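You operate a simulated robot arm through the tools that you are given. There is no shell and no other tool.

Carry out the task below with a simulated robot arm. There is one attempt and no reset: what you move stays moved.

JOB
Draw the reel's lead out and plug it into the purple socket.
Fine: socket strip off while plugging, on again after; set the hold slider to FREE for drawing, back to HOLD after. Where these are worked on the way, their far stop is far enough and under half their travel is too little: green switch of the socket strip.
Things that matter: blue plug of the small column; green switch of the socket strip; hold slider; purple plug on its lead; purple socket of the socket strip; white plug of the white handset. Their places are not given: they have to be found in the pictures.

Only the result counts: the job must be done as asked and must still hold three seconds after the hand-in. Knocking over, shifting, dropping, spilling or breaking anything else fails it.

ROBOT AND FRAMES
A 7-joint arm with a fingered hand, fixed in place. Base frame: the origin is at the foot of the arm, x ahead of it, y to its left, z up. Readings come in m, rad, newtons and seconds.
With the tool pointing down near the work surface it reaches from about 0.32 to 0.72 m from the base axis. Its first joint turns from -2.897 to 2.897 rad. Payload 4 kg.
The tool frame sits at the grasp point between the pads (the TCP): z along the fingers, y along the line on which they close. The tips reach 0.026 m beyond it. The gripper opens to 0.148 m. The gripper's body begins 0.073 m behind the TCP. The gripper is a hand of 3 fingers: y runs from the thumb to the fingers, the wrist lies at [0, 0, -0.239] in the tool frame.
Orientation is told as [roll, pitch, yaw] about the base's x, y, z axes, in that order, counted from this pose: with the fingers straight down and closing along the base's y, the tool's x points along the base's -x, its y along +y and its z along -z.

CONTROLS
- The arm moves only by the tool move_arm. Its argument "targets" is a list of rows, each an object of numbers (a shift or turn left out is 0): "tx", "ty", "tz": the shift along the base's x, y, z in units of 30 mm (1.0 is 30 mm); "wx", "wy", "wz": the turn, a rotation vector about the base's x, y, z in units of 5 degrees (1.0 is 5 degrees). In form: [{"tx": .., "ty": .., "tz": .., "wx": .., "wy": .., "wz": ..}, ...]. A call has 1 to 20 rows; each row shifts and turns the commanded pose from where the row before left it. A call with a number of a shift or a turn outside -1 to 1 is refused whole. Each row takes 0.2 s and may step no farther than 0.05 m and 0.15 rad from the row before; otherwise, the whole call is refused. A pose out of reach is approached as far as the arm can. The call stops where the force on the tool passes 40 N (or 10 N more than at its start, if that is more) or the arm is blocked; 0.2 s more then pass. In this call time passes only in rows, and 0.2 s behind the last. It gives the time, the measured TCP pose, the force on the tool (base axes), the opening and the grip force at its end, in the units of the frame above (readings bear some noise), with the torque about the TCP (base axes, N m) and any sound that the robot's microphone picked up, and new pictures: "pictures" is both (left out), scene, wrist or none.
- Cameras (640 x 400 px; columns grow to the right, rows downward): "scene" is fixed at [0.3998, 0.5001, 1.6003]; the picture's right is [-0.75, 0.66, 0.00], its down [0.59, 0.67, -0.44] and it looks along [-0.29, -0.33, -0.90] (base axes); focal length 317 px, centre (320, 200). "wrist" rides on the gripper at [0.068, -0.039, -0.09] in the tool frame; the picture's right is [0.50, 0.87, 0.00], its down [-0.65, 0.38, -0.65] and it looks along [-0.57, 0.33, 0.76] (tool axes); focal length 222 px, centre (320, 200).
- raise_lower(by): slides the trunk up (or, below 0, down) by that many m; the arm rides with it, the base frame stays. It gives what a move gives, with no picture.
- set_fingers(finger1, finger2, thumb_bend): sets how far each is bent, from 0 (flat) to 100 (curled in); at 30 the hand is open as for a grip, at 70 the pads meet at the TCP. One left out holds its place. A second passes; each finger stops where it meets its share of the squeeze, and holds until it gets a number again. It is the only way to open and close the hand. It gives what a move gives, with no picture; readings hold the bend of each and the force on the fingers (four entries, about 0 where the hand has none), thumb and palm.
- measure_at(camera, pixels): for up to 12 pixels [column, row] of the newest picture of that camera ("zoom" is the newest enlarged one), the place [x, y, z] in the base frame of the surface seen there, good to about 0.002 m. The clock stands still meanwhile.
- inspect(camera, box): a new picture of the part [left, top, right, bottom] of that camera's present view, enlarged. The clock stands still meanwhile.
- close_job(): hands the job in; it is judged then, once.

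Unless the task says otherwise, let go and move clear before handing in.

The tools are called after "Request:" as a command line: name --argument value ..., lists and objects as JSON in quotes. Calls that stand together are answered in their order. move_arm: Moves the arm, as the interface text tells. Its arguments: {"type":"object","properties":{"targets":{"type":"array","items":{"type":"object","properties":{"tx":{"type":"number"},"ty":{"type":"number"},"tz":{"type":"number"},"wx":{"type":"number"},"wy":{"type":"number"},"wz":{"type":"number"}}}},"pictures":{"type":"string","enum":["both","scene","wrist","none"]}},"required":["targets"]} The other tools are called the same way: raise_lower (by) slides the trunk up or down; set_fingers (finger1, finger2, thumb_bend) moves the fingers one by one; measure_at (camera, pixels) gives the place of the surface under pixels of a picture; inspect (camera, box) takes an enlarged picture of a part of a camera's view; close_job () hands the job in.

At the start:

```text
time: 0.0
ee_pos: [0.0565, 0.399, 1.1577]
orientation: [0.002, 0.001, 0.0]
force: [-0.5, 0.7, 0.6]
moment: [0.05, -0.01, 0.0]
width: 0.148
gripper_force: 0.1
shape: jaw
bend: [30.0, 30.0, 30.0]
finger forces: [0.0, 0.0, 0.0, 0.0, 0.0, 0.0]
trunk travel left (down, up): [-0.525, 0.065]
```

scene: 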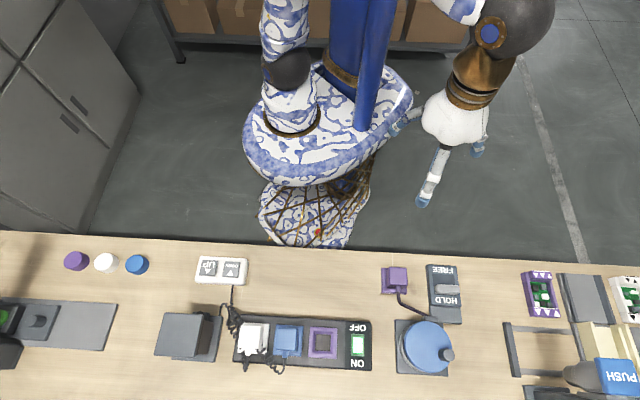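
wrist: 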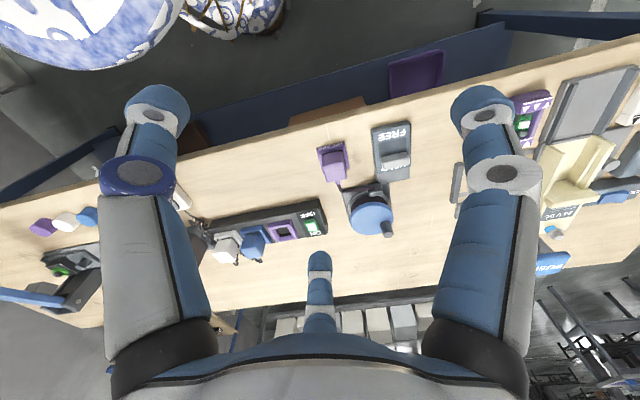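

The scene picture shows the socket strip near (302,342), the reel near (425,345) with the purple plug at (396,281), and the hold slider at (446,292). I'll enlarge these parts first.

Request:
inspect --camera "scene" --box '[370, 250, 480, 390]'

Request:
measure_at --camera "scene" --pixels '[[396, 273], [396, 286], [388, 280], [405, 280], [448, 289], [438, 310], [425, 345], [447, 355], [322, 343], [358, 344], [288, 341], [254, 338]]'

```text
2.86 times, centred on (425, 320) of scene
```

zoom: 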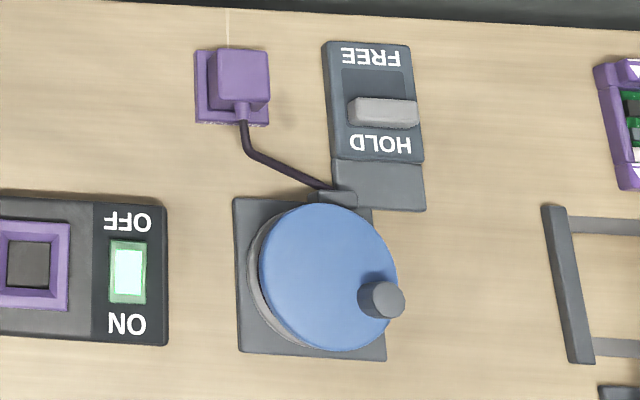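

```text
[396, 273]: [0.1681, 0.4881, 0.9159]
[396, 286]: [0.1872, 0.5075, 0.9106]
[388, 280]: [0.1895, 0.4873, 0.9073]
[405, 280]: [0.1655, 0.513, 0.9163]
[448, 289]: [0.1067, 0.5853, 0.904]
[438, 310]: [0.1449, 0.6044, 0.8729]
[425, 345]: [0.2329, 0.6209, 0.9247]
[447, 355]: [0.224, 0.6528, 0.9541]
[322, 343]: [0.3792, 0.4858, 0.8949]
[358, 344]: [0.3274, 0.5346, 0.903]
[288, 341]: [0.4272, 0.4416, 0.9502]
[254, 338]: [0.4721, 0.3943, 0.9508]
```

The zoom shows the slider knob near HOLD, the plug on a purple stand with a lead running to the reel's outlet. I'll measure these in greater detail.

Request:
measure_at --camera "zoom" --pixels '[[240, 60], [240, 95], [222, 75], [262, 75], [200, 60], [205, 110], [264, 120], [180, 90], [243, 112], [250, 150], [310, 183], [335, 195]]'

Request:
measure_at --camera "zoom" --pixels '[[355, 105], [412, 105], [355, 122], [412, 125], [372, 80], [346, 72], [405, 75], [350, 130], [334, 48], [408, 50], [338, 155], [420, 158]]'

Request:
inspect --camera "scene" --box '[225, 305, 385, 400]'

```text
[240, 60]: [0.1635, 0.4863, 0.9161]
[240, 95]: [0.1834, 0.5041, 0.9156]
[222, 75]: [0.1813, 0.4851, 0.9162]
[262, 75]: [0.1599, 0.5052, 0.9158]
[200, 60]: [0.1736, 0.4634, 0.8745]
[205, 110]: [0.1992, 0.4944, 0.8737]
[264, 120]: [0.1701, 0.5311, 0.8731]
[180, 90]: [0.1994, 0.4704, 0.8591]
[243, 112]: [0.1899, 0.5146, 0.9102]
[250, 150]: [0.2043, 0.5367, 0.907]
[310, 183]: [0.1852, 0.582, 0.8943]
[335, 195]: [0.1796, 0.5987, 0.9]
```

```text
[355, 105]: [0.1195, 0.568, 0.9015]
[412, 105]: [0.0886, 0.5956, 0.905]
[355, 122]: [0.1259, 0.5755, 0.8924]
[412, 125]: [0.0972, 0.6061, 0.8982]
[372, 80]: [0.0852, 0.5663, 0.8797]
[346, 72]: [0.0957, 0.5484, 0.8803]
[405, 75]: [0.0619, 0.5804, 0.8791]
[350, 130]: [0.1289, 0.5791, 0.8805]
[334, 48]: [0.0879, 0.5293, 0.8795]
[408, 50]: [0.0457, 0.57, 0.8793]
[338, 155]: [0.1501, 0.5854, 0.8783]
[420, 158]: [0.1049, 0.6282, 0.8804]
```

```text
4.00 times, centred on (305, 352) of scene
```

zoom: 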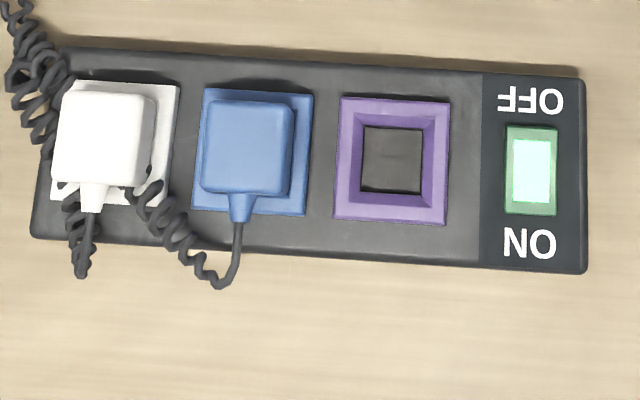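

The strip shows white and blue plugs in their sockets, the empty purple socket at zoom (391,160), and the green switch at zoom (531,170). I'll measure these surfaces.

Request:
measure_at --camera "zoom" --pixels '[[342, 102], [446, 106], [338, 215], [440, 222], [391, 160], [362, 130], [420, 130], [362, 188], [420, 192], [391, 112], [391, 205], [350, 160]]'

Request:
measure_at --camera "zoom" --pixels '[[512, 130], [553, 130], [510, 208], [553, 212], [532, 145], [532, 170], [532, 195], [530, 240], [530, 100], [575, 90], [575, 265], [470, 120]]'

Request:
measure_at --camera "zoom" --pixels '[[212, 108], [285, 108], [206, 183], [282, 190], [240, 200], [235, 230], [220, 285], [205, 208], [305, 210], [308, 95], [160, 205], [600, 340]]'

Request:
inspect --camera "wrist" --box '[180, 130, 440, 290]'

```text
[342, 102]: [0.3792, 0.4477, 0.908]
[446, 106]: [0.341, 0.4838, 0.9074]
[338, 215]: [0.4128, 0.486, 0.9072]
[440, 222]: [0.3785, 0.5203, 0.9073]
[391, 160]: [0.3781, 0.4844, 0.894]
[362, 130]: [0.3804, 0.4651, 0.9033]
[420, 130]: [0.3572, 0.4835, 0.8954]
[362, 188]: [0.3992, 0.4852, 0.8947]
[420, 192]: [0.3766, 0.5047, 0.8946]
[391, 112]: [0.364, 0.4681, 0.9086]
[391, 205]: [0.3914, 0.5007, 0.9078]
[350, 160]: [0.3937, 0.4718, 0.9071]
```

```text
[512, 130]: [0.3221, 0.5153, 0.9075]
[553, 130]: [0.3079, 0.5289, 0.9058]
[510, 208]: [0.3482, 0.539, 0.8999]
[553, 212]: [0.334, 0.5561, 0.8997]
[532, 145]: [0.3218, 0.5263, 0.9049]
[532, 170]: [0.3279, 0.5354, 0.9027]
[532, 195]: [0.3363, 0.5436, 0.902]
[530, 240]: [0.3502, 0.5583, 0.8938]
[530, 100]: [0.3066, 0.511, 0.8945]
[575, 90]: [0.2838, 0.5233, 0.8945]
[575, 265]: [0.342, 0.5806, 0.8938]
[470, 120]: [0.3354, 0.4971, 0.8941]
```

```text
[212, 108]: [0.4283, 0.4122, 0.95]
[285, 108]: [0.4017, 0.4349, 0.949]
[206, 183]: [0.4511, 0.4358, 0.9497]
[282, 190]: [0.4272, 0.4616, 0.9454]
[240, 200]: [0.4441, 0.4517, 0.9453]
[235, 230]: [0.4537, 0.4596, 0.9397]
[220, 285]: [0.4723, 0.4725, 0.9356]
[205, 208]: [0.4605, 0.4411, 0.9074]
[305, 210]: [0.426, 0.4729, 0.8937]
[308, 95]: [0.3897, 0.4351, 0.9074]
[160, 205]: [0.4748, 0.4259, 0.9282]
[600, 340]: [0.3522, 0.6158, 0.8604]
```

```text
2.46 times, centred on (310, 210) of wrist
```

zoom: 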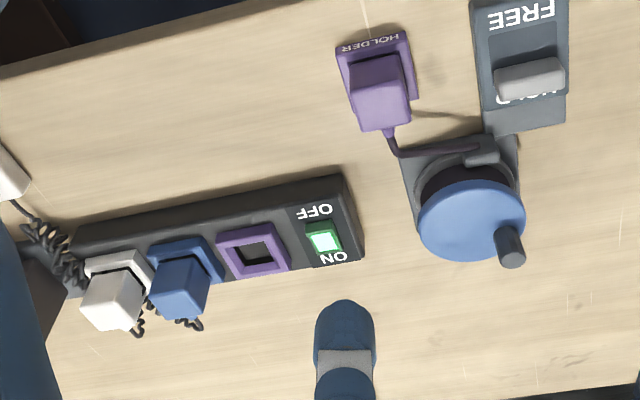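

The readings put the bench at z≈0.859, the plug top at 0.916 at about (0.172,0.495), the purple socket centre at about (0.378,0.4845), and the rocker switch with its ON end pressed. Next I'll close the hand in free air to learn the finger layout.

Request:
measure_at --camera "wrist" --pixels '[[157, 105], [485, 100], [320, 260], [320, 290], [145, 175], [500, 175]]'

Request:
set_fingers --finger1 70 --finger2 70 --thumb_bend 70

Request:
inspect --camera "wrist" --box '[0, 0, 640, 400]'

```text
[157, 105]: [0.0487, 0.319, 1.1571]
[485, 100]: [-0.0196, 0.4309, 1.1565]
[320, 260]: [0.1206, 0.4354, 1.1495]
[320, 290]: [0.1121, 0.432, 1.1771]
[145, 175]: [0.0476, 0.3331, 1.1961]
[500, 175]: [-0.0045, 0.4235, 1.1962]
```

```text
time: 1.0
ee_pos: [0.0559, 0.3985, 1.1587]
orientation: [0.001, 0.0, 0.0]
force: [-0.3, 0.7, 1.0]
moment: [0.02, -0.05, 0.0]
width: 0.0002
gripper_force: 0.1
shape: fingers
bend: [69.0, 69.0, 70.0]
finger forces: [0.0, 0.0, 0.0, 0.0, 0.0, 0.0]
trunk travel left (down, up): [-0.525, 0.065]
```

```text
1.00 times, centred on (320, 200) of wrist (not enlarged: the box is as wide or as high as the picture)
```

zoom: 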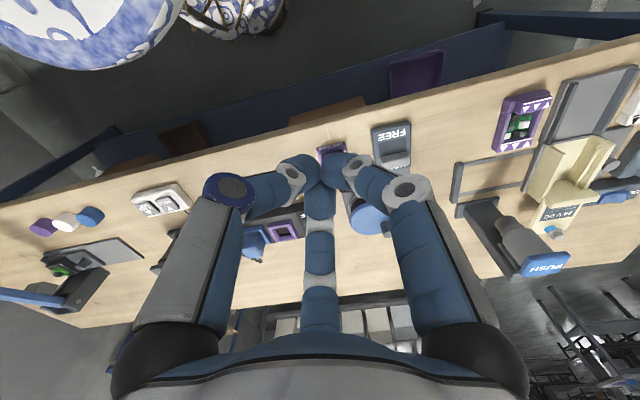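

The closed hand meets at a point near wrist pixel (320,175); it's a three-finger radial hand. I'll measure where the tips actually are.

Request:
inspect --camera "wrist" --box '[240, 130, 400, 230]'

Request:
measure_at --camera "wrist" --pixels '[[318, 160], [335, 160], [305, 175], [290, 172], [355, 172], [320, 185], [320, 205], [320, 250], [270, 190], [380, 185], [228, 188], [405, 188]]'

Request:
inspect --camera "scene" --box '[400, 100, 520, 220]'

```text
4.00 times, centred on (320, 180) of wrist
```

zoom: 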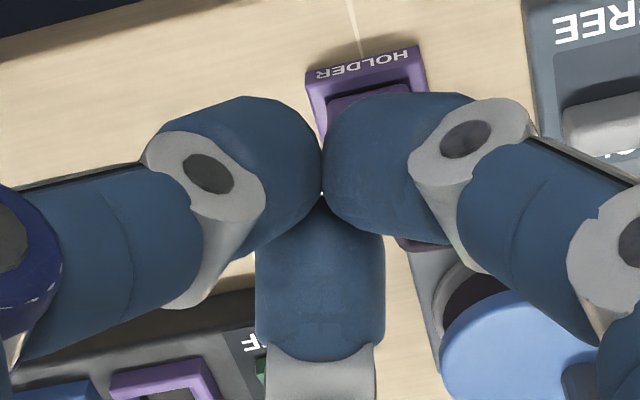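

```text
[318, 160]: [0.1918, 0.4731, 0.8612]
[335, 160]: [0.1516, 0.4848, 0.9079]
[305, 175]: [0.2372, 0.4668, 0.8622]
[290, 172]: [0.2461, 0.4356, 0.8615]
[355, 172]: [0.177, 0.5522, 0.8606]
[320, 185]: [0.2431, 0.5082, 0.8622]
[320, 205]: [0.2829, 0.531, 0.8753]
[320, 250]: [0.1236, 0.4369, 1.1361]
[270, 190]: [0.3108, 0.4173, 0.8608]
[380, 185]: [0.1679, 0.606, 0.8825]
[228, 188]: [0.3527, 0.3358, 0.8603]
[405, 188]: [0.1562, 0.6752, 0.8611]
```

```text
3.33 times, centred on (460, 160) of scene
```

zoom: 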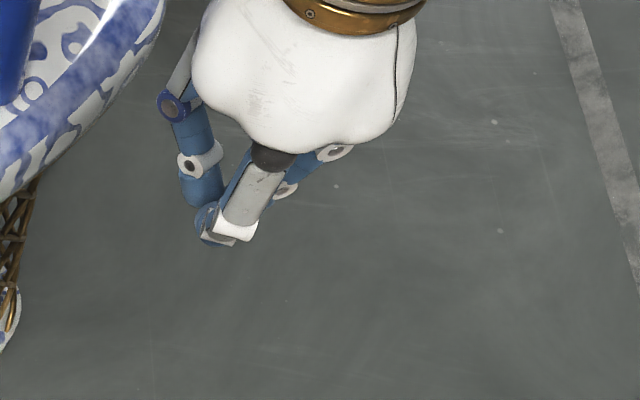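

The wrist measurement used the older picture, so I'll take a fresh enlarged wrist view and measure the finger surfaces in it.

Request:
inspect --camera "wrist" --box '[240, 130, 400, 230]'

Request:
measure_at --camera "zoom" --pixels '[[310, 170], [320, 215], [335, 170], [250, 110], [380, 110], [320, 300], [240, 200], [420, 200], [320, 340], [205, 140], [470, 110], [360, 210]]'

```text
4.00 times, centred on (320, 180) of wrist
```

zoom: 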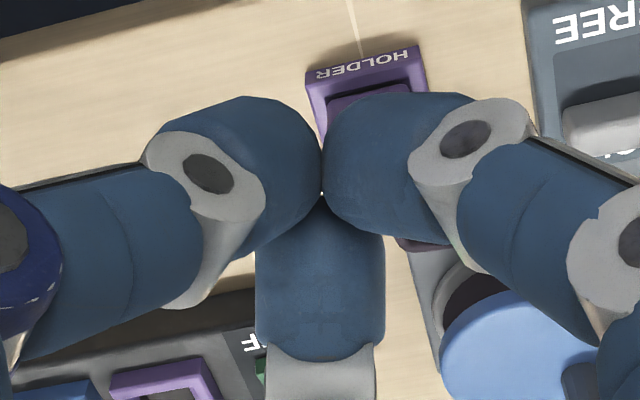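

```text
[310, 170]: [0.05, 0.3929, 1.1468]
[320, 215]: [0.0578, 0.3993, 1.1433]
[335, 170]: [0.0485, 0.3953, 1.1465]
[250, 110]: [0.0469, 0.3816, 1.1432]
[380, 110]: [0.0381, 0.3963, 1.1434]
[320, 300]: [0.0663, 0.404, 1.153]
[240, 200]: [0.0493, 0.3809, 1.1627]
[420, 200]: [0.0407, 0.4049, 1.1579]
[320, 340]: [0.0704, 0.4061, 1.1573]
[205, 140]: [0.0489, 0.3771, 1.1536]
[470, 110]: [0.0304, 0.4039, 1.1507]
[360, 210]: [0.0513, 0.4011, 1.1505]
```

The closed fingertips reach at least 15 mm below the TCP and slant inward. I'll try a pointing shape (two fingers curled, thumb straight) in free air as a poking tool.

Request:
set_fingers --finger1 100 --finger2 100 --thumb_bend 40

Request:
inspect --camera "wrist" --box '[80, 60, 560, 360]'

Request:
measure_at --camera "zoom" --pixels '[[150, 60], [150, 100], [180, 80], [300, 150], [350, 150], [320, 220]]'

Request:
inspect --camera "scene" --box '[400, 100, 520, 220]'

```text
time: 2.0
ee_pos: [0.0571, 0.3977, 1.1588]
orientation: [0.001, -0.001, 0.001]
force: [-0.1, 0.0, 0.4]
moment: [0.01, 0.0, -0.02]
width: 0.0454
gripper_force: 0.0
shape: fingers
bend: [78.0, 78.0, 40.0]
finger forces: [0.0, 0.0, 0.0, 0.0, 0.1, 0.0]
trunk travel left (down, up): [-0.525, 0.065]
```

```text
1.33 times, centred on (320, 210) of wrist
```

zoom: 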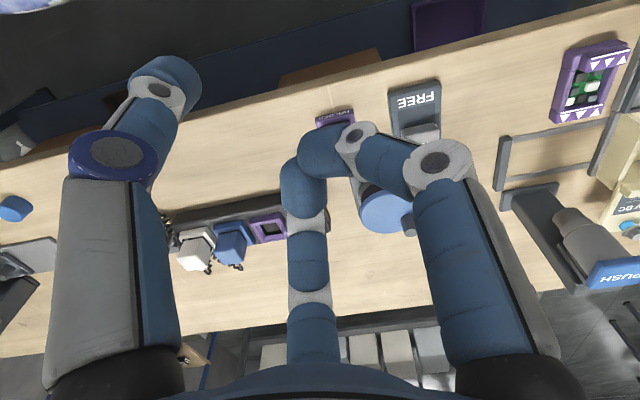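

```text
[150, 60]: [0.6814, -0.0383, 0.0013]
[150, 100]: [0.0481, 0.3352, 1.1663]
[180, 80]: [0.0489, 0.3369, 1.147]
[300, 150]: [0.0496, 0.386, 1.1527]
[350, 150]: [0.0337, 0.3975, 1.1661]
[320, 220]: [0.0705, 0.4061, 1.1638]
```

```text
3.33 times, centred on (460, 160) of scene
```

zoom: 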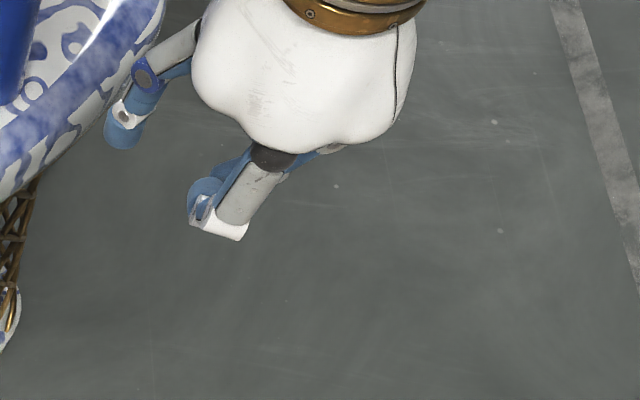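

The pointing shape isn't clearly better since the curled fingers stop at 78 against each other. I'll use the closed cluster (all at 70) as a poker and move high above the switch while turning to yaw +45°, matching the strip's direction.

Request:
set_fingers --finger1 70 --finger2 70 --thumb_bend 70

Request:
move_arm --targets '[{"tx": 0.95, "ty": 0.45, "wz": 1}, {"tx": 0.95, "ty": 0.45, "wz": 1}, {"tx": 0.95, "ty": 0.45, "wz": 1}, {"tx": 0.95, "ty": 0.45, "wz": 1}, {"tx": 0.95, "ty": 0.45, "wz": 1}, {"tx": 0.95, "ty": 0.45, "wz": 1}, {"tx": 0.95, "ty": 0.45, "wz": 1}, {"tx": 0.95, "ty": 0.45, "wz": 1}, {"tx": 0.95, "ty": 0.45, "wz": 1}]' --pictures "both"

```text
time: 3.0
ee_pos: [0.0569, 0.3998, 1.1599]
orientation: [-0.002, 0.001, 0.001]
force: [-0.5, 0.6, -0.8]
moment: [-0.04, 0.0, 0.0]
width: 0.0002
gripper_force: 0.1
shape: fingers
bend: [70.0, 70.0, 70.0]
finger forces: [0.0, 0.1, 0.0, 0.2, 0.1, 0.1]
trunk travel left (down, up): [-0.525, 0.065]
```

```text
time: 5.0
ee_pos: [0.315, 0.5197, 1.1608]
orientation: [-0.001, 0.002, 0.788]
force: [-0.2, 0.5, 0.3]
moment: [0.0, 0.0, 0.02]
width: 0.0006
gripper_force: 0.1
shape: fingers
bend: [70.0, 70.0, 70.0]
finger forces: [0.0, 0.0, 0.1, 0.1, 0.1, 0.0]
trunk travel left (down, up): [-0.525, 0.065]
```

scene: 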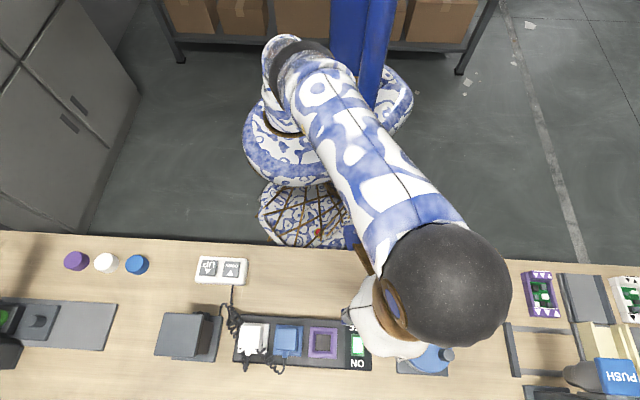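
wrist: 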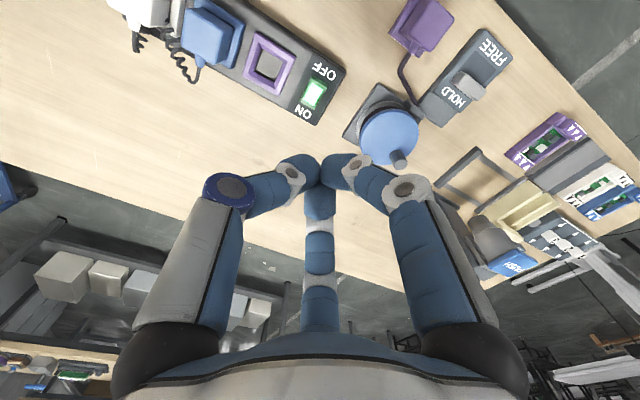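

The wrist picture now shows the strip at (250,50), the plug at (425,25), the slider at (465,80) and the reel clearly. I'll enlarge that part for better measurements.

Request:
inspect --camera "wrist" --box '[340, 0, 520, 170]'

Request:
measure_at --camera "wrist" --pixels '[[308, 102], [313, 88], [323, 78], [303, 109], [268, 62], [268, 40], [296, 54], [245, 72], [272, 90], [314, 92], [332, 66], [300, 124]]'

```text
2.35 times, centred on (430, 85) of wrist
```

zoom: 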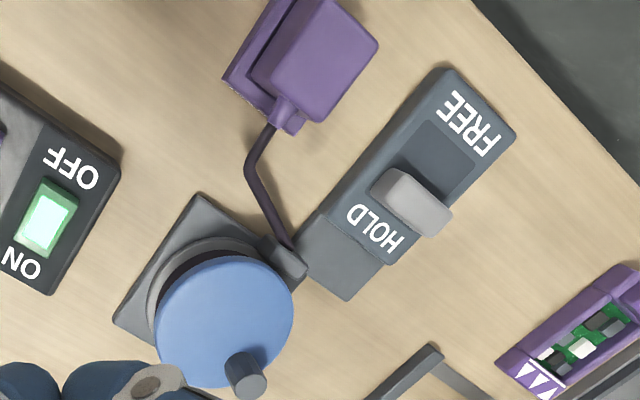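

```text
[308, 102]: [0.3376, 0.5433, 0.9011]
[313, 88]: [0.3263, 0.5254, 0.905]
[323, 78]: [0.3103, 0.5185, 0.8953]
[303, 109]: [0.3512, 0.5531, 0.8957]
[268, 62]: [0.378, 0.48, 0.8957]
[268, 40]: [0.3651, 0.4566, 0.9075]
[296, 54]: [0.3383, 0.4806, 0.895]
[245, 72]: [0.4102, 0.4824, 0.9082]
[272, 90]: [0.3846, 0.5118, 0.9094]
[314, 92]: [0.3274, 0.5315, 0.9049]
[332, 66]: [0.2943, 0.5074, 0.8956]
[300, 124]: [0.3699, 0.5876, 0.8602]
```

The zoom shows the slider knob (410,200) against HOLD with slot free toward FREE, and the plug body (320,60) with its cable collar at (287,115). I'll measure these.

Request:
measure_at --camera "zoom" --pixels '[[388, 172], [448, 208], [376, 190], [430, 230], [412, 190], [420, 125], [475, 160], [445, 140], [358, 205], [410, 245], [395, 185], [440, 75]]'

Request:
measure_at --camera "zoom" --pixels '[[318, 2], [376, 42], [275, 75], [325, 118], [328, 60], [262, 60], [268, 112], [232, 75], [285, 122], [270, 130], [250, 165], [290, 245]]'

```text
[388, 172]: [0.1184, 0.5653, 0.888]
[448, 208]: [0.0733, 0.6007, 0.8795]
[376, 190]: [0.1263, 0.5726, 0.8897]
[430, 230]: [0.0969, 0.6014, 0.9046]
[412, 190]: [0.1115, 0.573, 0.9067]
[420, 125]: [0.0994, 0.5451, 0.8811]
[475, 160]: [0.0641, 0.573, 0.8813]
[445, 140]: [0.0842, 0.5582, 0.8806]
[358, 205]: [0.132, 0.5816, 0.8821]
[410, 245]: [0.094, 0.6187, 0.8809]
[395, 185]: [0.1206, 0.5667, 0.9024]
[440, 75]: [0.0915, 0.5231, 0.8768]
```

```text
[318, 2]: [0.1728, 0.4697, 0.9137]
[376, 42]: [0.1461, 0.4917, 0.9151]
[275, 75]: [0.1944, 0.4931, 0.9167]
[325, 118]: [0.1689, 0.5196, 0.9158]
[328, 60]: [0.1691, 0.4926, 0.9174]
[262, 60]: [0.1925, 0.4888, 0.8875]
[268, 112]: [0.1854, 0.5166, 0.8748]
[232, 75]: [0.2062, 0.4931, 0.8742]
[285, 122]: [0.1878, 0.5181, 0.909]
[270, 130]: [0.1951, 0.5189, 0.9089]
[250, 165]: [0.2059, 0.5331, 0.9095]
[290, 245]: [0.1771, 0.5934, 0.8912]
```

The rocker's OFF end is at about (0.318,0.525), z≈0.907. I'll centre above it and descend to about z=0.98.

Request:
move_arm --targets '[{"tx": 0.12, "ty": 0.19, "tz": -1}, {"tz": -1}, {"tz": -1}, {"tz": -1}, {"tz": -1}, {"tz": -1}]' --pictures "both"

Request:
inspect --camera "wrist" --box '[200, 80, 440, 230]'

```text
time: 6.4
ee_pos: [0.3168, 0.5257, 0.9788]
orientation: [0.002, -0.001, 0.785]
force: [-0.2, -0.2, -0.2]
moment: [0.0, 0.04, 0.0]
width: 0.0001
gripper_force: 0.1
shape: fingers
bend: [70.0, 70.0, 70.0]
finger forces: [0.0, 0.0, 0.1, 0.0, 0.0, 0.1]
trunk travel left (down, up): [-0.525, 0.065]
```

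scene: 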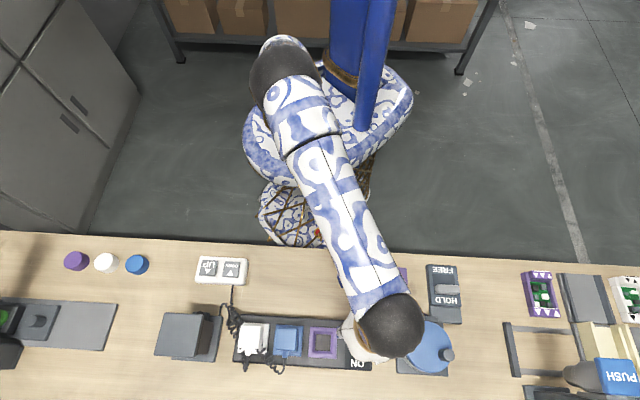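
wrist: 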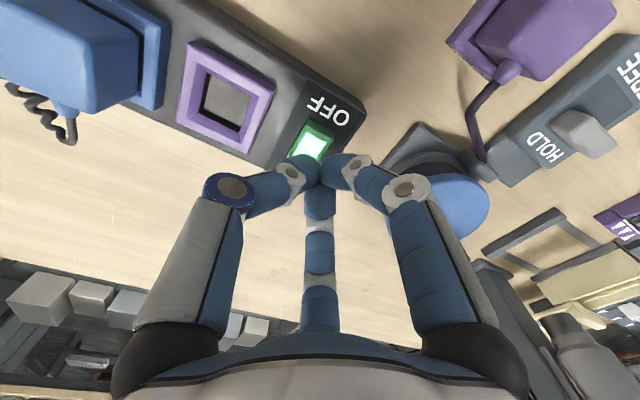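

```text
2.67 times, centred on (320, 155) of wrist
```

zoom: 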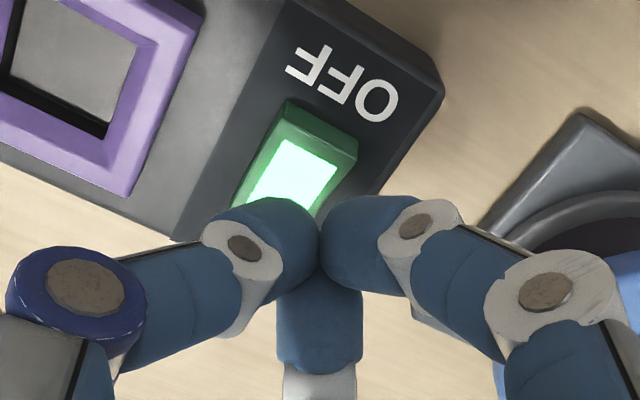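

The close view shows the rocker clearly (OFF edge at zoom (320,125)). I'll measure the rocker and fingertips.

Request:
measure_at --camera "zoom" --pixels '[[293, 108], [352, 145], [320, 130], [300, 175], [250, 195], [330, 185], [318, 235], [280, 215], [350, 215], [320, 262], [340, 255], [300, 255]]'

```text
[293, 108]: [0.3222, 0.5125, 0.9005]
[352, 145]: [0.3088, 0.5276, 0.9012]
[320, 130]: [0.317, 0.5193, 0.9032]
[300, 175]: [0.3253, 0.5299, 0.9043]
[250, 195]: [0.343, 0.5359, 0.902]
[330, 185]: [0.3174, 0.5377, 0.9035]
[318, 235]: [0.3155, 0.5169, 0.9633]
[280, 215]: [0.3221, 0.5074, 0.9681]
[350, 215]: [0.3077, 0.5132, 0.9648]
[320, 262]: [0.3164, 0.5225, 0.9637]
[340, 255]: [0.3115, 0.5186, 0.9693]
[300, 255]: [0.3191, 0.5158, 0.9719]
```

The tips meet about 15 mm below the TCP and sit roughly 5 mm inside the OFF edge. I'll nudge slightly and descend in fine steps, watching force and sound.

Request:
move_arm --targets '[{"tx": 0.12, "tz": -0.5}, {"tz": -0.5}, {"tz": -0.2}, {"tz": -0.2}, {"tz": -0.15}]' --pictures "wrist"

Request:
inspect --camera "wrist" --box '[200, 80, 440, 230]'

```text
time: 7.6
ee_pos: [0.3205, 0.5249, 0.9318]
orientation: [0.001, 0.001, 0.787]
force: [0.4, 0.0, 2.4]
moment: [0.0, 0.05, -0.02]
width: 0.0
gripper_force: 1.8
shape: fingers
bend: [70.0, 70.0, 70.0]
finger forces: [1.5, 0.0, 0.0, 0.1, 1.3, 0.0]
trunk travel left (down, up): [-0.525, 0.065]
```

wrist: 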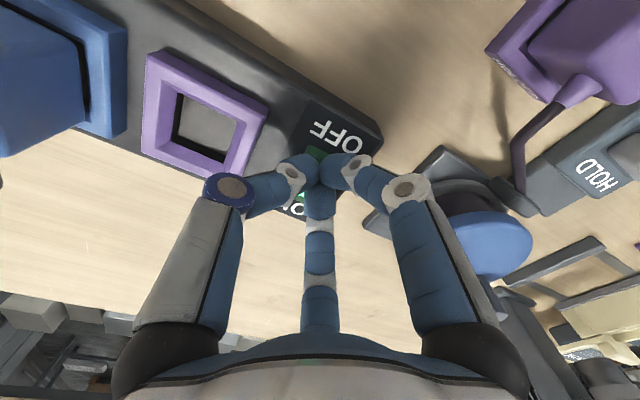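

```text
2.67 times, centred on (320, 155) of wrist
```

zoom: 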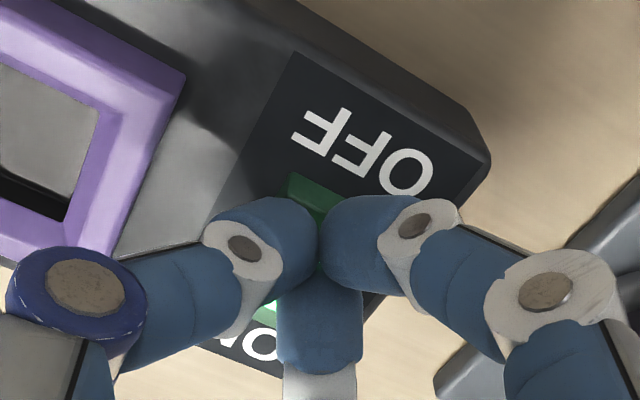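

Contact started (2.4 N) at TCP z=0.932. I'll press further in small steps until a click or a firm stop.

Request:
move_arm --targets '[{"tz": -0.1}, {"tz": -0.1}]' --pictures "none"

Request:
inspect --camera "wrist" --box '[200, 80, 440, 230]'

```text
time: 8.2
ee_pos: [0.3203, 0.5259, 0.9297]
orientation: [-0.001, -0.005, 0.784]
force: [3.1, -1.5, 19.5]
moment: [-0.08, -0.28, -0.02]
width: 0.0
gripper_force: 12.3
shape: fingers
bend: [70.0, 71.0, 70.0]
finger forces: [0.0, 8.5, 0.0, 0.1, 15.6, 0.1]
trunk travel left (down, up): [-0.525, 0.065]
heard: click
```

```text
2.67 times, centred on (320, 155) of wrist
```

zoom: 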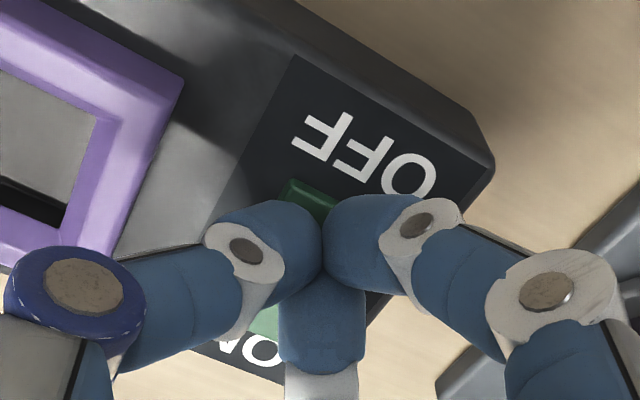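

A click was heard and the glow at the ON end looks gone. I'll lift off and check the rocker.

Request:
move_arm --targets '[{"tz": 0.5}, {"tz": 1}, {"tz": 1}]' --pictures "wrist"

Request:
inspect --camera "wrist" --box '[240, 50, 480, 200]'

```text
time: 9.0
ee_pos: [0.3192, 0.5275, 1.0032]
orientation: [0.0, 0.001, 0.787]
force: [0.5, -0.7, 0.5]
moment: [-0.03, -0.04, -0.02]
width: 0.0004
gripper_force: 0.0
shape: fingers
bend: [70.0, 70.0, 70.0]
finger forces: [0.1, 0.0, 0.0, 0.0, 0.1, 0.0]
trunk travel left (down, up): [-0.525, 0.065]
```

wrist: 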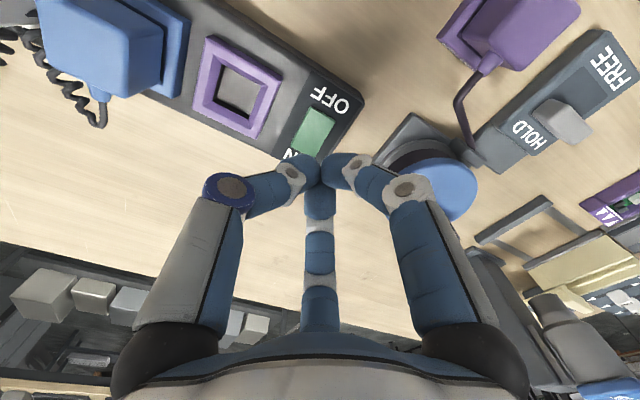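

```text
2.67 times, centred on (360, 125) of wrist
```

zoom: 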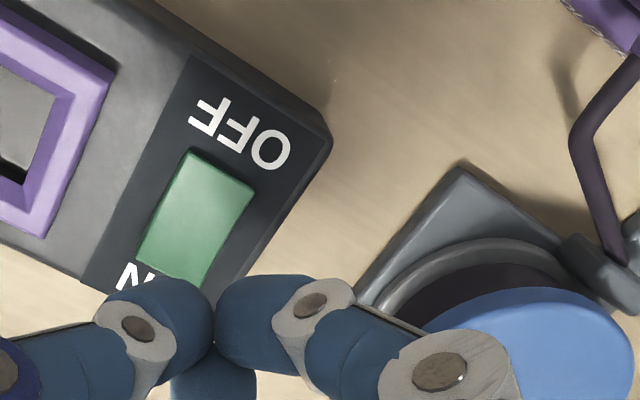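

The rocker is unlit and tilted to OFF. Next is the slider at wrist (560,120); I'll enlarge and measure it and the plug.

Request:
inspect --camera "wrist" --box '[430, 0, 640, 180]'

Request:
measure_at --camera "wrist" --pixels '[[552, 102], [590, 128], [535, 115], [572, 143], [562, 118], [570, 75], [612, 100], [590, 85], [530, 130], [505, 30], [578, 15], [470, 70]]'

```text
2.22 times, centred on (535, 90) of wrist
```

zoom: 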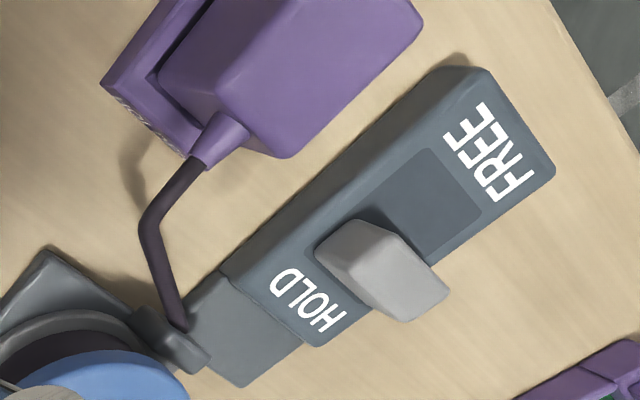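

```text
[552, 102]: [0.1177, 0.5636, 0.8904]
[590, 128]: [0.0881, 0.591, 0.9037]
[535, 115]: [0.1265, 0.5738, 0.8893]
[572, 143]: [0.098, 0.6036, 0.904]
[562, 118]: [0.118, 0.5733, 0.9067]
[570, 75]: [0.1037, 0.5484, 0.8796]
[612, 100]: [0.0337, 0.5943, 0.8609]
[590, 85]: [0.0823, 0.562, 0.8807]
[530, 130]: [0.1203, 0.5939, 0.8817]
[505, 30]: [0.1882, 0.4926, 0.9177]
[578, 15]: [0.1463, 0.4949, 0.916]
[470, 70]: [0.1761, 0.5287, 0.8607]
```

The knob spans v≈0.481–0.496 along the 45° slide direction, with FREE toward the robot. I'll rise for clearance, then straighten one finger to find which is which.

Request:
move_arm --targets '[{"tz": 1}, {"tz": 1}]' --pictures "none"

Request:
set_fingers --finger1 40

Request:
inspect --camera "wrist" --box '[200, 100, 520, 300]'

```text
time: 9.6
ee_pos: [0.3197, 0.5289, 1.061]
orientation: [-0.001, 0.0, 0.785]
force: [-0.4, 0.7, 0.0]
moment: [0.0, -0.02, 0.0]
width: 0.0004
gripper_force: 0.1
shape: fingers
bend: [70.0, 70.0, 70.0]
finger forces: [0.0, 0.0, 0.1, 0.0, 0.0, 0.1]
trunk travel left (down, up): [-0.525, 0.065]
```

```text
time: 10.6
ee_pos: [0.3201, 0.528, 1.0601]
orientation: [0.001, -0.001, 0.786]
force: [0.2, 0.0, 0.4]
moment: [0.02, -0.01, -0.03]
width: 0.053
gripper_force: 0.1
shape: fingers
bend: [40.0, 70.0, 70.0]
finger forces: [0.1, 0.0, 0.0, 0.1, 0.1, 0.0]
trunk travel left (down, up): [-0.525, 0.065]
```

```text
2.00 times, centred on (360, 200) of wrist
```

zoom: 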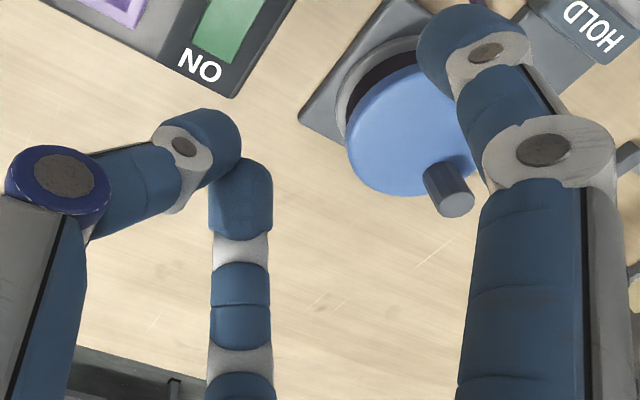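

Finger1 is the right one (toward the robot side); finger2 is the lower one on the far side. I'll close finger1 and straighten finger2 to use as the pusher, then measure its tip.

Request:
set_fingers --finger1 70 --finger2 40 --thumb_bend 70

Request:
inspect --camera "wrist" --box '[200, 100, 520, 300]'

Request:
measure_at --camera "zoom" --pixels '[[240, 210], [240, 225], [240, 240], [240, 260], [240, 290], [240, 330], [220, 230], [262, 230], [240, 190], [240, 360]]'

```text
time: 11.6
ee_pos: [0.3199, 0.5273, 1.0609]
orientation: [0.0, 0.001, 0.787]
force: [0.6, -0.1, -0.4]
moment: [0.02, -0.03, -0.01]
width: 0.0
gripper_force: 0.1
shape: fingers
bend: [69.0, 40.0, 70.0]
finger forces: [0.1, 0.0, 0.0, 0.0, 0.0, 0.0]
trunk travel left (down, up): [-0.525, 0.065]
```

```text
2.00 times, centred on (360, 200) of wrist
```

zoom: 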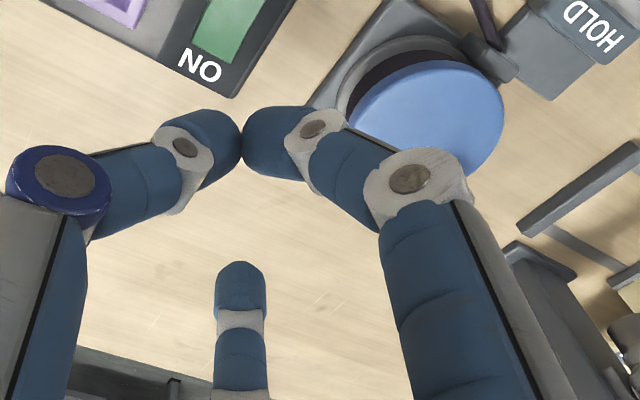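

```text
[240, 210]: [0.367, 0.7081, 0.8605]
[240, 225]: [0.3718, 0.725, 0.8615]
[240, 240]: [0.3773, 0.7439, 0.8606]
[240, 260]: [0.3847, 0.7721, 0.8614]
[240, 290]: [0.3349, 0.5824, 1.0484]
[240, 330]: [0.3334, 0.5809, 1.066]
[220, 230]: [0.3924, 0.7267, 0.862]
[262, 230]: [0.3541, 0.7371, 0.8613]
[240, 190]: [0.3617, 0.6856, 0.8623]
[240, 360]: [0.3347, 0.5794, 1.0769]
```

Finger2's inner face stands vertical at 56 mm from the tool axis. With yaw 15° it will sit on the HOLD side of the knob; I'll move there high up first.

Request:
move_arm --targets '[{"tx": -0.99, "ty": 0.123, "wz": -0.75}, {"tx": -0.99, "ty": 0.123, "wz": -0.75}, {"tx": -0.99, "ty": 0.123, "wz": -0.75}, {"tx": -0.99, "ty": 0.123, "wz": -0.75}, {"tx": -0.99, "ty": 0.123, "wz": -0.75}, {"tx": -0.99, "ty": 0.123, "wz": -0.75}, {"tx": -0.99, "ty": 0.123, "wz": -0.75}, {"tx": -0.99, "ty": 0.123, "wz": -0.75}]' --pictures "both"

Request:
inspect --camera "wrist" --box '[160, 60, 480, 260]'

```text
time: 13.4
ee_pos: [0.0809, 0.5565, 1.0597]
orientation: [0.0, 0.0, 0.262]
force: [-0.7, -0.3, -0.2]
moment: [0.0, -0.01, -0.03]
width: 0.0
gripper_force: 0.0
shape: fingers
bend: [69.0, 40.0, 70.0]
finger forces: [0.1, 0.1, 0.1, 0.0, 0.1, 0.0]
trunk travel left (down, up): [-0.525, 0.065]
```

scene: 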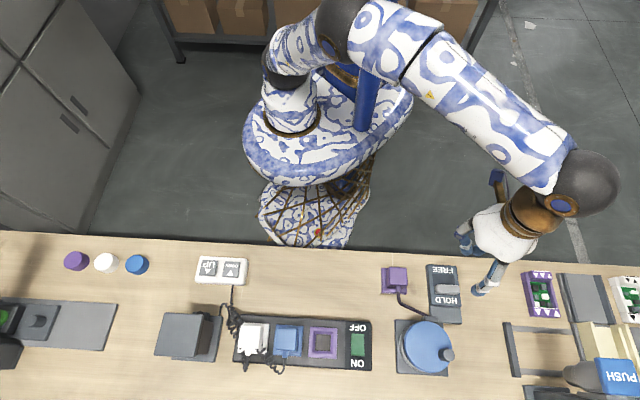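
wrist: 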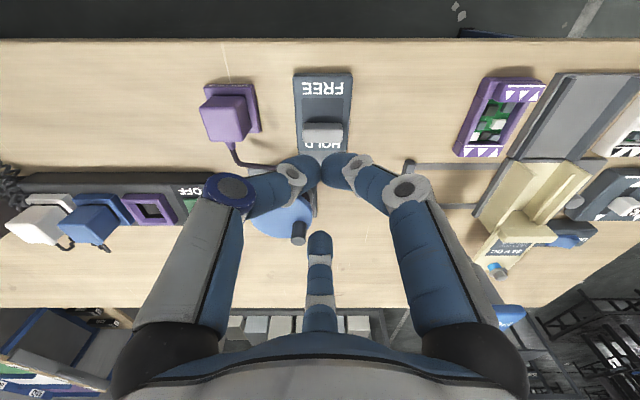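

```text
2.00 times, centred on (320, 160) of wrist
```

zoom: 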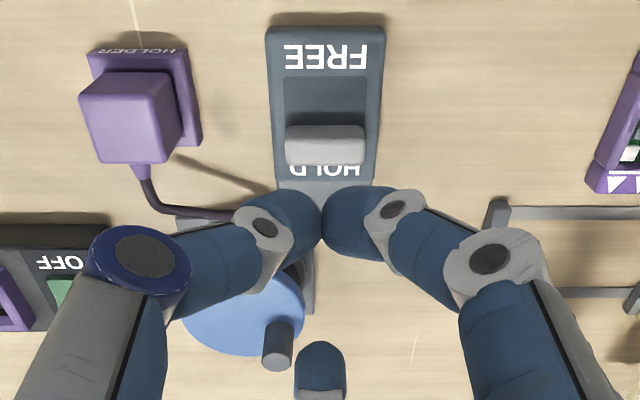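

The view is well aligned: knob at zoom (325,145), pusher finger at (320,370). I'll measure both before descending.

Request:
measure_at --camera "zoom" --pixels '[[290, 130], [360, 130], [290, 158], [362, 160], [325, 130], [325, 150], [285, 82], [368, 82], [325, 80], [320, 360], [320, 380], [270, 30]]'

```text
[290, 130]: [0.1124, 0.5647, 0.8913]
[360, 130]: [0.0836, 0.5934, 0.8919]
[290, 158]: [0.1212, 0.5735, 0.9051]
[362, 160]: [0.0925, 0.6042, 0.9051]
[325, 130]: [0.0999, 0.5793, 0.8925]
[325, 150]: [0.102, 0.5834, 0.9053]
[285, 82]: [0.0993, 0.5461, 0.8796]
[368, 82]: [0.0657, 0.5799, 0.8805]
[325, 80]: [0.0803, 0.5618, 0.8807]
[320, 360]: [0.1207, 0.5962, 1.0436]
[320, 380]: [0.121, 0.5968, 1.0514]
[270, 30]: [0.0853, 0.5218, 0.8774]
```

The pusher's inner face is at v≈0.507, about 12 mm beyond the knob's far face, and the slot leaves about 22 mm of travel. I'll descend so the tip is a little above the panel.

Request:
move_arm --targets '[{"tz": -1}, {"tz": -1}, {"tz": -1}, {"tz": -1}, {"tz": -0.5}, {"tz": -0.3}]' --pictures "both"

Request:
inspect --camera "scene" --box '[400, 220, 540, 340]'

```text
time: 14.8
ee_pos: [0.0842, 0.5547, 0.9165]
orientation: [0.0, 0.001, 0.261]
force: [0.2, -0.4, 0.0]
moment: [0.0, 0.0, 0.0]
width: 0.0002
gripper_force: 0.1
shape: fingers
bend: [69.0, 40.0, 70.0]
finger forces: [0.0, 0.0, 0.0, 0.1, 0.0, 0.0]
trunk travel left (down, up): [-0.525, 0.065]
```

scene: 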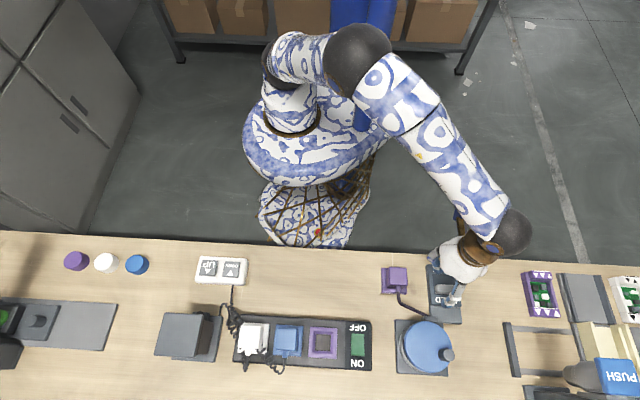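
wrist: 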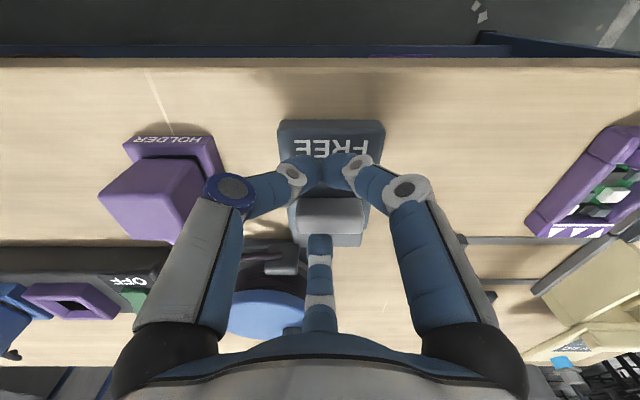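

```text
3.33 times, centred on (470, 280) of scene
```

zoom: 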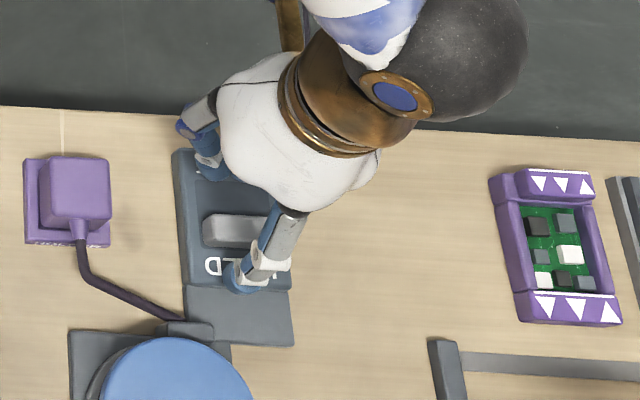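

The pusher finger is on the HOLD side of the knob with the tip about 10 mm above the panel. I'll lower 3 mm and push toward FREE in small steps.

Request:
move_arm --targets '[{"tz": -0.1}, {"tx": -0.1, "ty": -0.1}, {"tx": -0.1, "ty": -0.1}, {"tx": -0.1, "ty": -0.1}, {"tx": -0.1, "ty": -0.1}]' --pictures "wrist"

```text
time: 16.0
ee_pos: [0.0699, 0.5429, 0.9129]
orientation: [0.001, 0.001, 0.261]
force: [1.9, 2.4, 1.0]
moment: [0.04, -0.03, -0.01]
width: 0.0
gripper_force: 1.2
shape: fingers
bend: [69.0, 38.0, 70.0]
finger forces: [0.0, 1.9, 0.0, 0.0, 0.0, 0.1]
trunk travel left (down, up): [-0.525, 0.065]
```

wrist: 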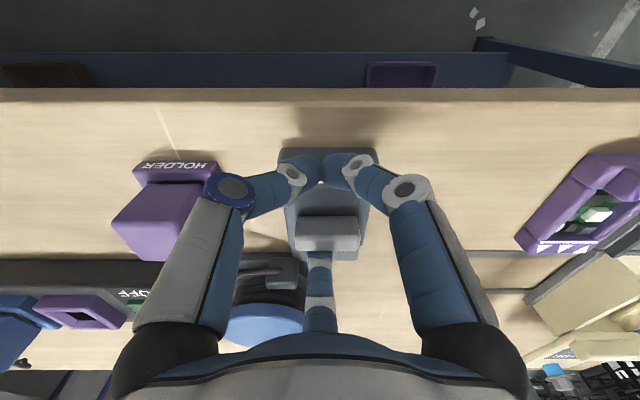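

The pusher is touching the knob (about 3 N). I'll continue pushing toward FREE.

Request:
move_arm --targets '[{"tx": -0.1, "ty": -0.1}, {"tx": -0.1, "ty": -0.1}, {"tx": -0.1, "ty": -0.1}, {"tx": -0.1, "ty": -0.1}]' --pictures "wrist"

Request:
inspect --camera "scene" --box '[400, 220, 540, 340]'

```text
time: 17.0
ee_pos: [0.0578, 0.5313, 0.9132]
orientation: [0.0, -0.001, 0.263]
force: [0.8, 0.3, -1.0]
moment: [-0.01, 0.01, -0.02]
width: 0.0001
gripper_force: 0.0
shape: fingers
bend: [69.0, 40.0, 70.0]
finger forces: [0.1, 0.0, 0.1, 0.1, 0.0, 0.0]
trunk travel left (down, up): [-0.525, 0.065]
```

wrist: 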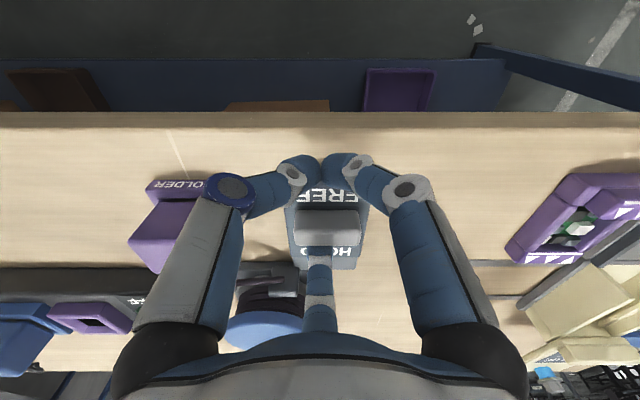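

```text
3.33 times, centred on (470, 280) of scene
```

zoom: 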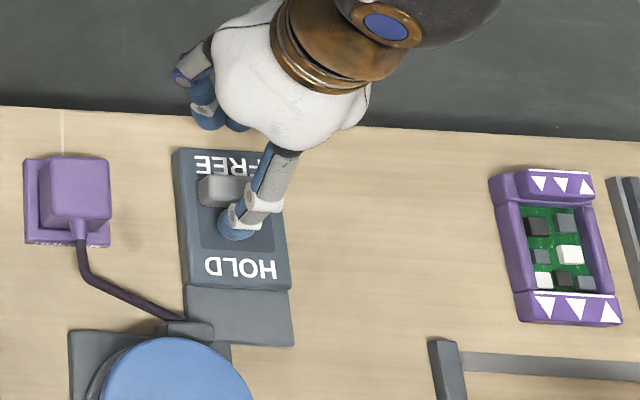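

The knob has moved up beside the FREE label with force back near zero. I'll push a bit more to be sure it reaches the far stop.

Request:
move_arm --targets '[{"tx": -0.1, "ty": -0.1}]' --pictures "none"

```text
time: 17.4
ee_pos: [0.0545, 0.5279, 0.9141]
orientation: [-0.001, 0.0, 0.261]
force: [0.8, 1.0, -0.5]
moment: [0.01, 0.01, 0.04]
width: 0.0001
gripper_force: 0.0
shape: fingers
bend: [69.0, 39.0, 70.0]
finger forces: [0.0, 0.9, 0.0, 0.0, 0.0, 0.0]
trunk travel left (down, up): [-0.525, 0.065]
```

Request:
move_arm --targets '[{"tx": -0.07, "ty": -0.07}, {"tx": -0.07, "ty": -0.07}]' --pictures "wrist"

Request:
inspect --camera "scene" --box '[400, 220, 540, 340]'

```text
time: 18.0
ee_pos: [0.0517, 0.5233, 0.9147]
orientation: [-0.001, -0.001, 0.261]
force: [3.1, 3.0, -1.8]
moment: [-0.07, 0.04, 0.01]
width: 0.0
gripper_force: 2.2
shape: fingers
bend: [69.0, 37.0, 70.0]
finger forces: [0.0, 4.3, 0.1, 0.1, 0.0, 0.0]
trunk travel left (down, up): [-0.525, 0.065]
```

wrist: 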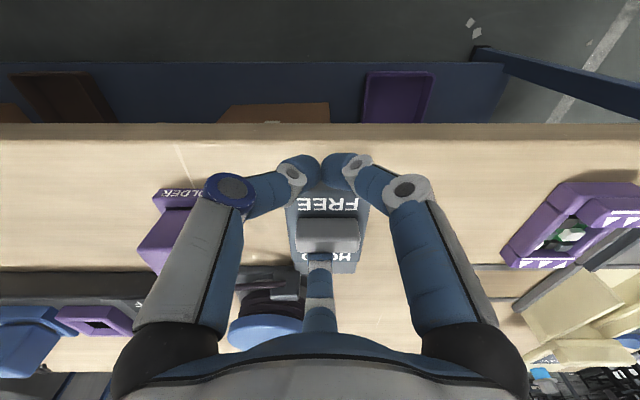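

```text
3.33 times, centred on (470, 280) of scene
```

zoom: 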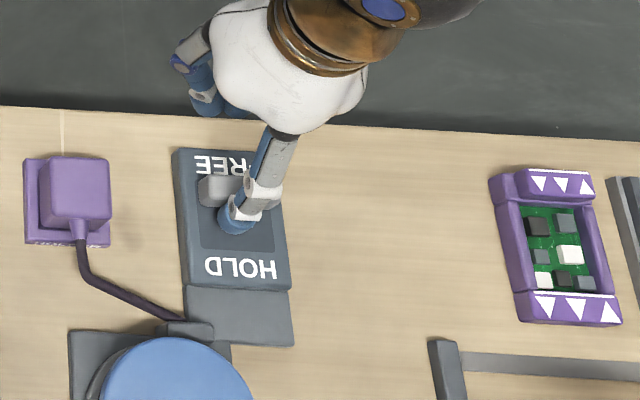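

Force rises without further knob motion, so the slider is at its FREE stop. I'll back off, rise, and turn toward yaw −45° above the purple plug so the two fingers straddle its cable.

Request:
move_arm --targets '[{"tx": 0.12, "ty": 0.12}, {"tx": 0.12, "ty": 0.12}, {"tz": 1}, {"tz": 1}, {"tz": 1}, {"tx": 0.4, "ty": -0.1, "wz": -1}, {"tx": 0.4, "ty": -0.1, "wz": -1}, {"tx": 0.4, "ty": -0.1, "wz": -1}, {"tx": 0.4, "ty": -0.1, "wz": -1}, {"tx": 0.4, "ty": -0.1, "wz": -1}, {"tx": 0.4, "ty": -0.1, "wz": -1}, {"tx": 0.3, "ty": -0.1, "wz": -1}, {"tx": 0.3, "ty": -0.1, "wz": -1}, {"tx": 0.3, "ty": -0.1, "wz": -1}, {"tx": 0.2, "ty": -0.1, "wz": -1}, {"tx": 0.2, "ty": -0.1, "wz": -1}, {"wz": -1}]' --pictures "none"

Request:
set_fingers --finger1 40 --finger2 40 --thumb_bend 40

Request:
inspect --camera "wrist" --box '[0, 0, 640, 400]'

```text
time: 21.6
ee_pos: [0.1683, 0.4979, 1.0049]
orientation: [0.0, -0.001, -0.785]
force: [1.1, 0.4, -0.4]
moment: [-0.01, -0.07, 0.02]
width: 0.0
gripper_force: 0.1
shape: fingers
bend: [69.0, 40.0, 70.0]
finger forces: [0.1, 0.0, 0.0, 0.0, 0.0, 0.0]
trunk travel left (down, up): [-0.525, 0.065]
```

```text
time: 22.6
ee_pos: [0.1697, 0.4977, 1.0041]
orientation: [0.0, 0.0, -0.785]
force: [0.4, -0.3, -0.1]
moment: [-0.02, -0.03, -0.02]
width: 0.0948
gripper_force: 0.0
shape: fingers
bend: [40.0, 40.0, 40.0]
finger forces: [0.2, 0.1, 0.0, 0.0, 0.0, 0.1]
trunk travel left (down, up): [-0.525, 0.065]
```

```text
1.00 times, centred on (320, 200) of wrist (not enlarged: the box is as wide or as high as the picture)
```

zoom: 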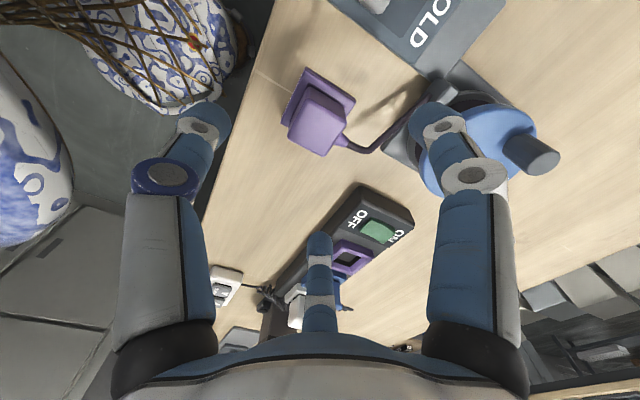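

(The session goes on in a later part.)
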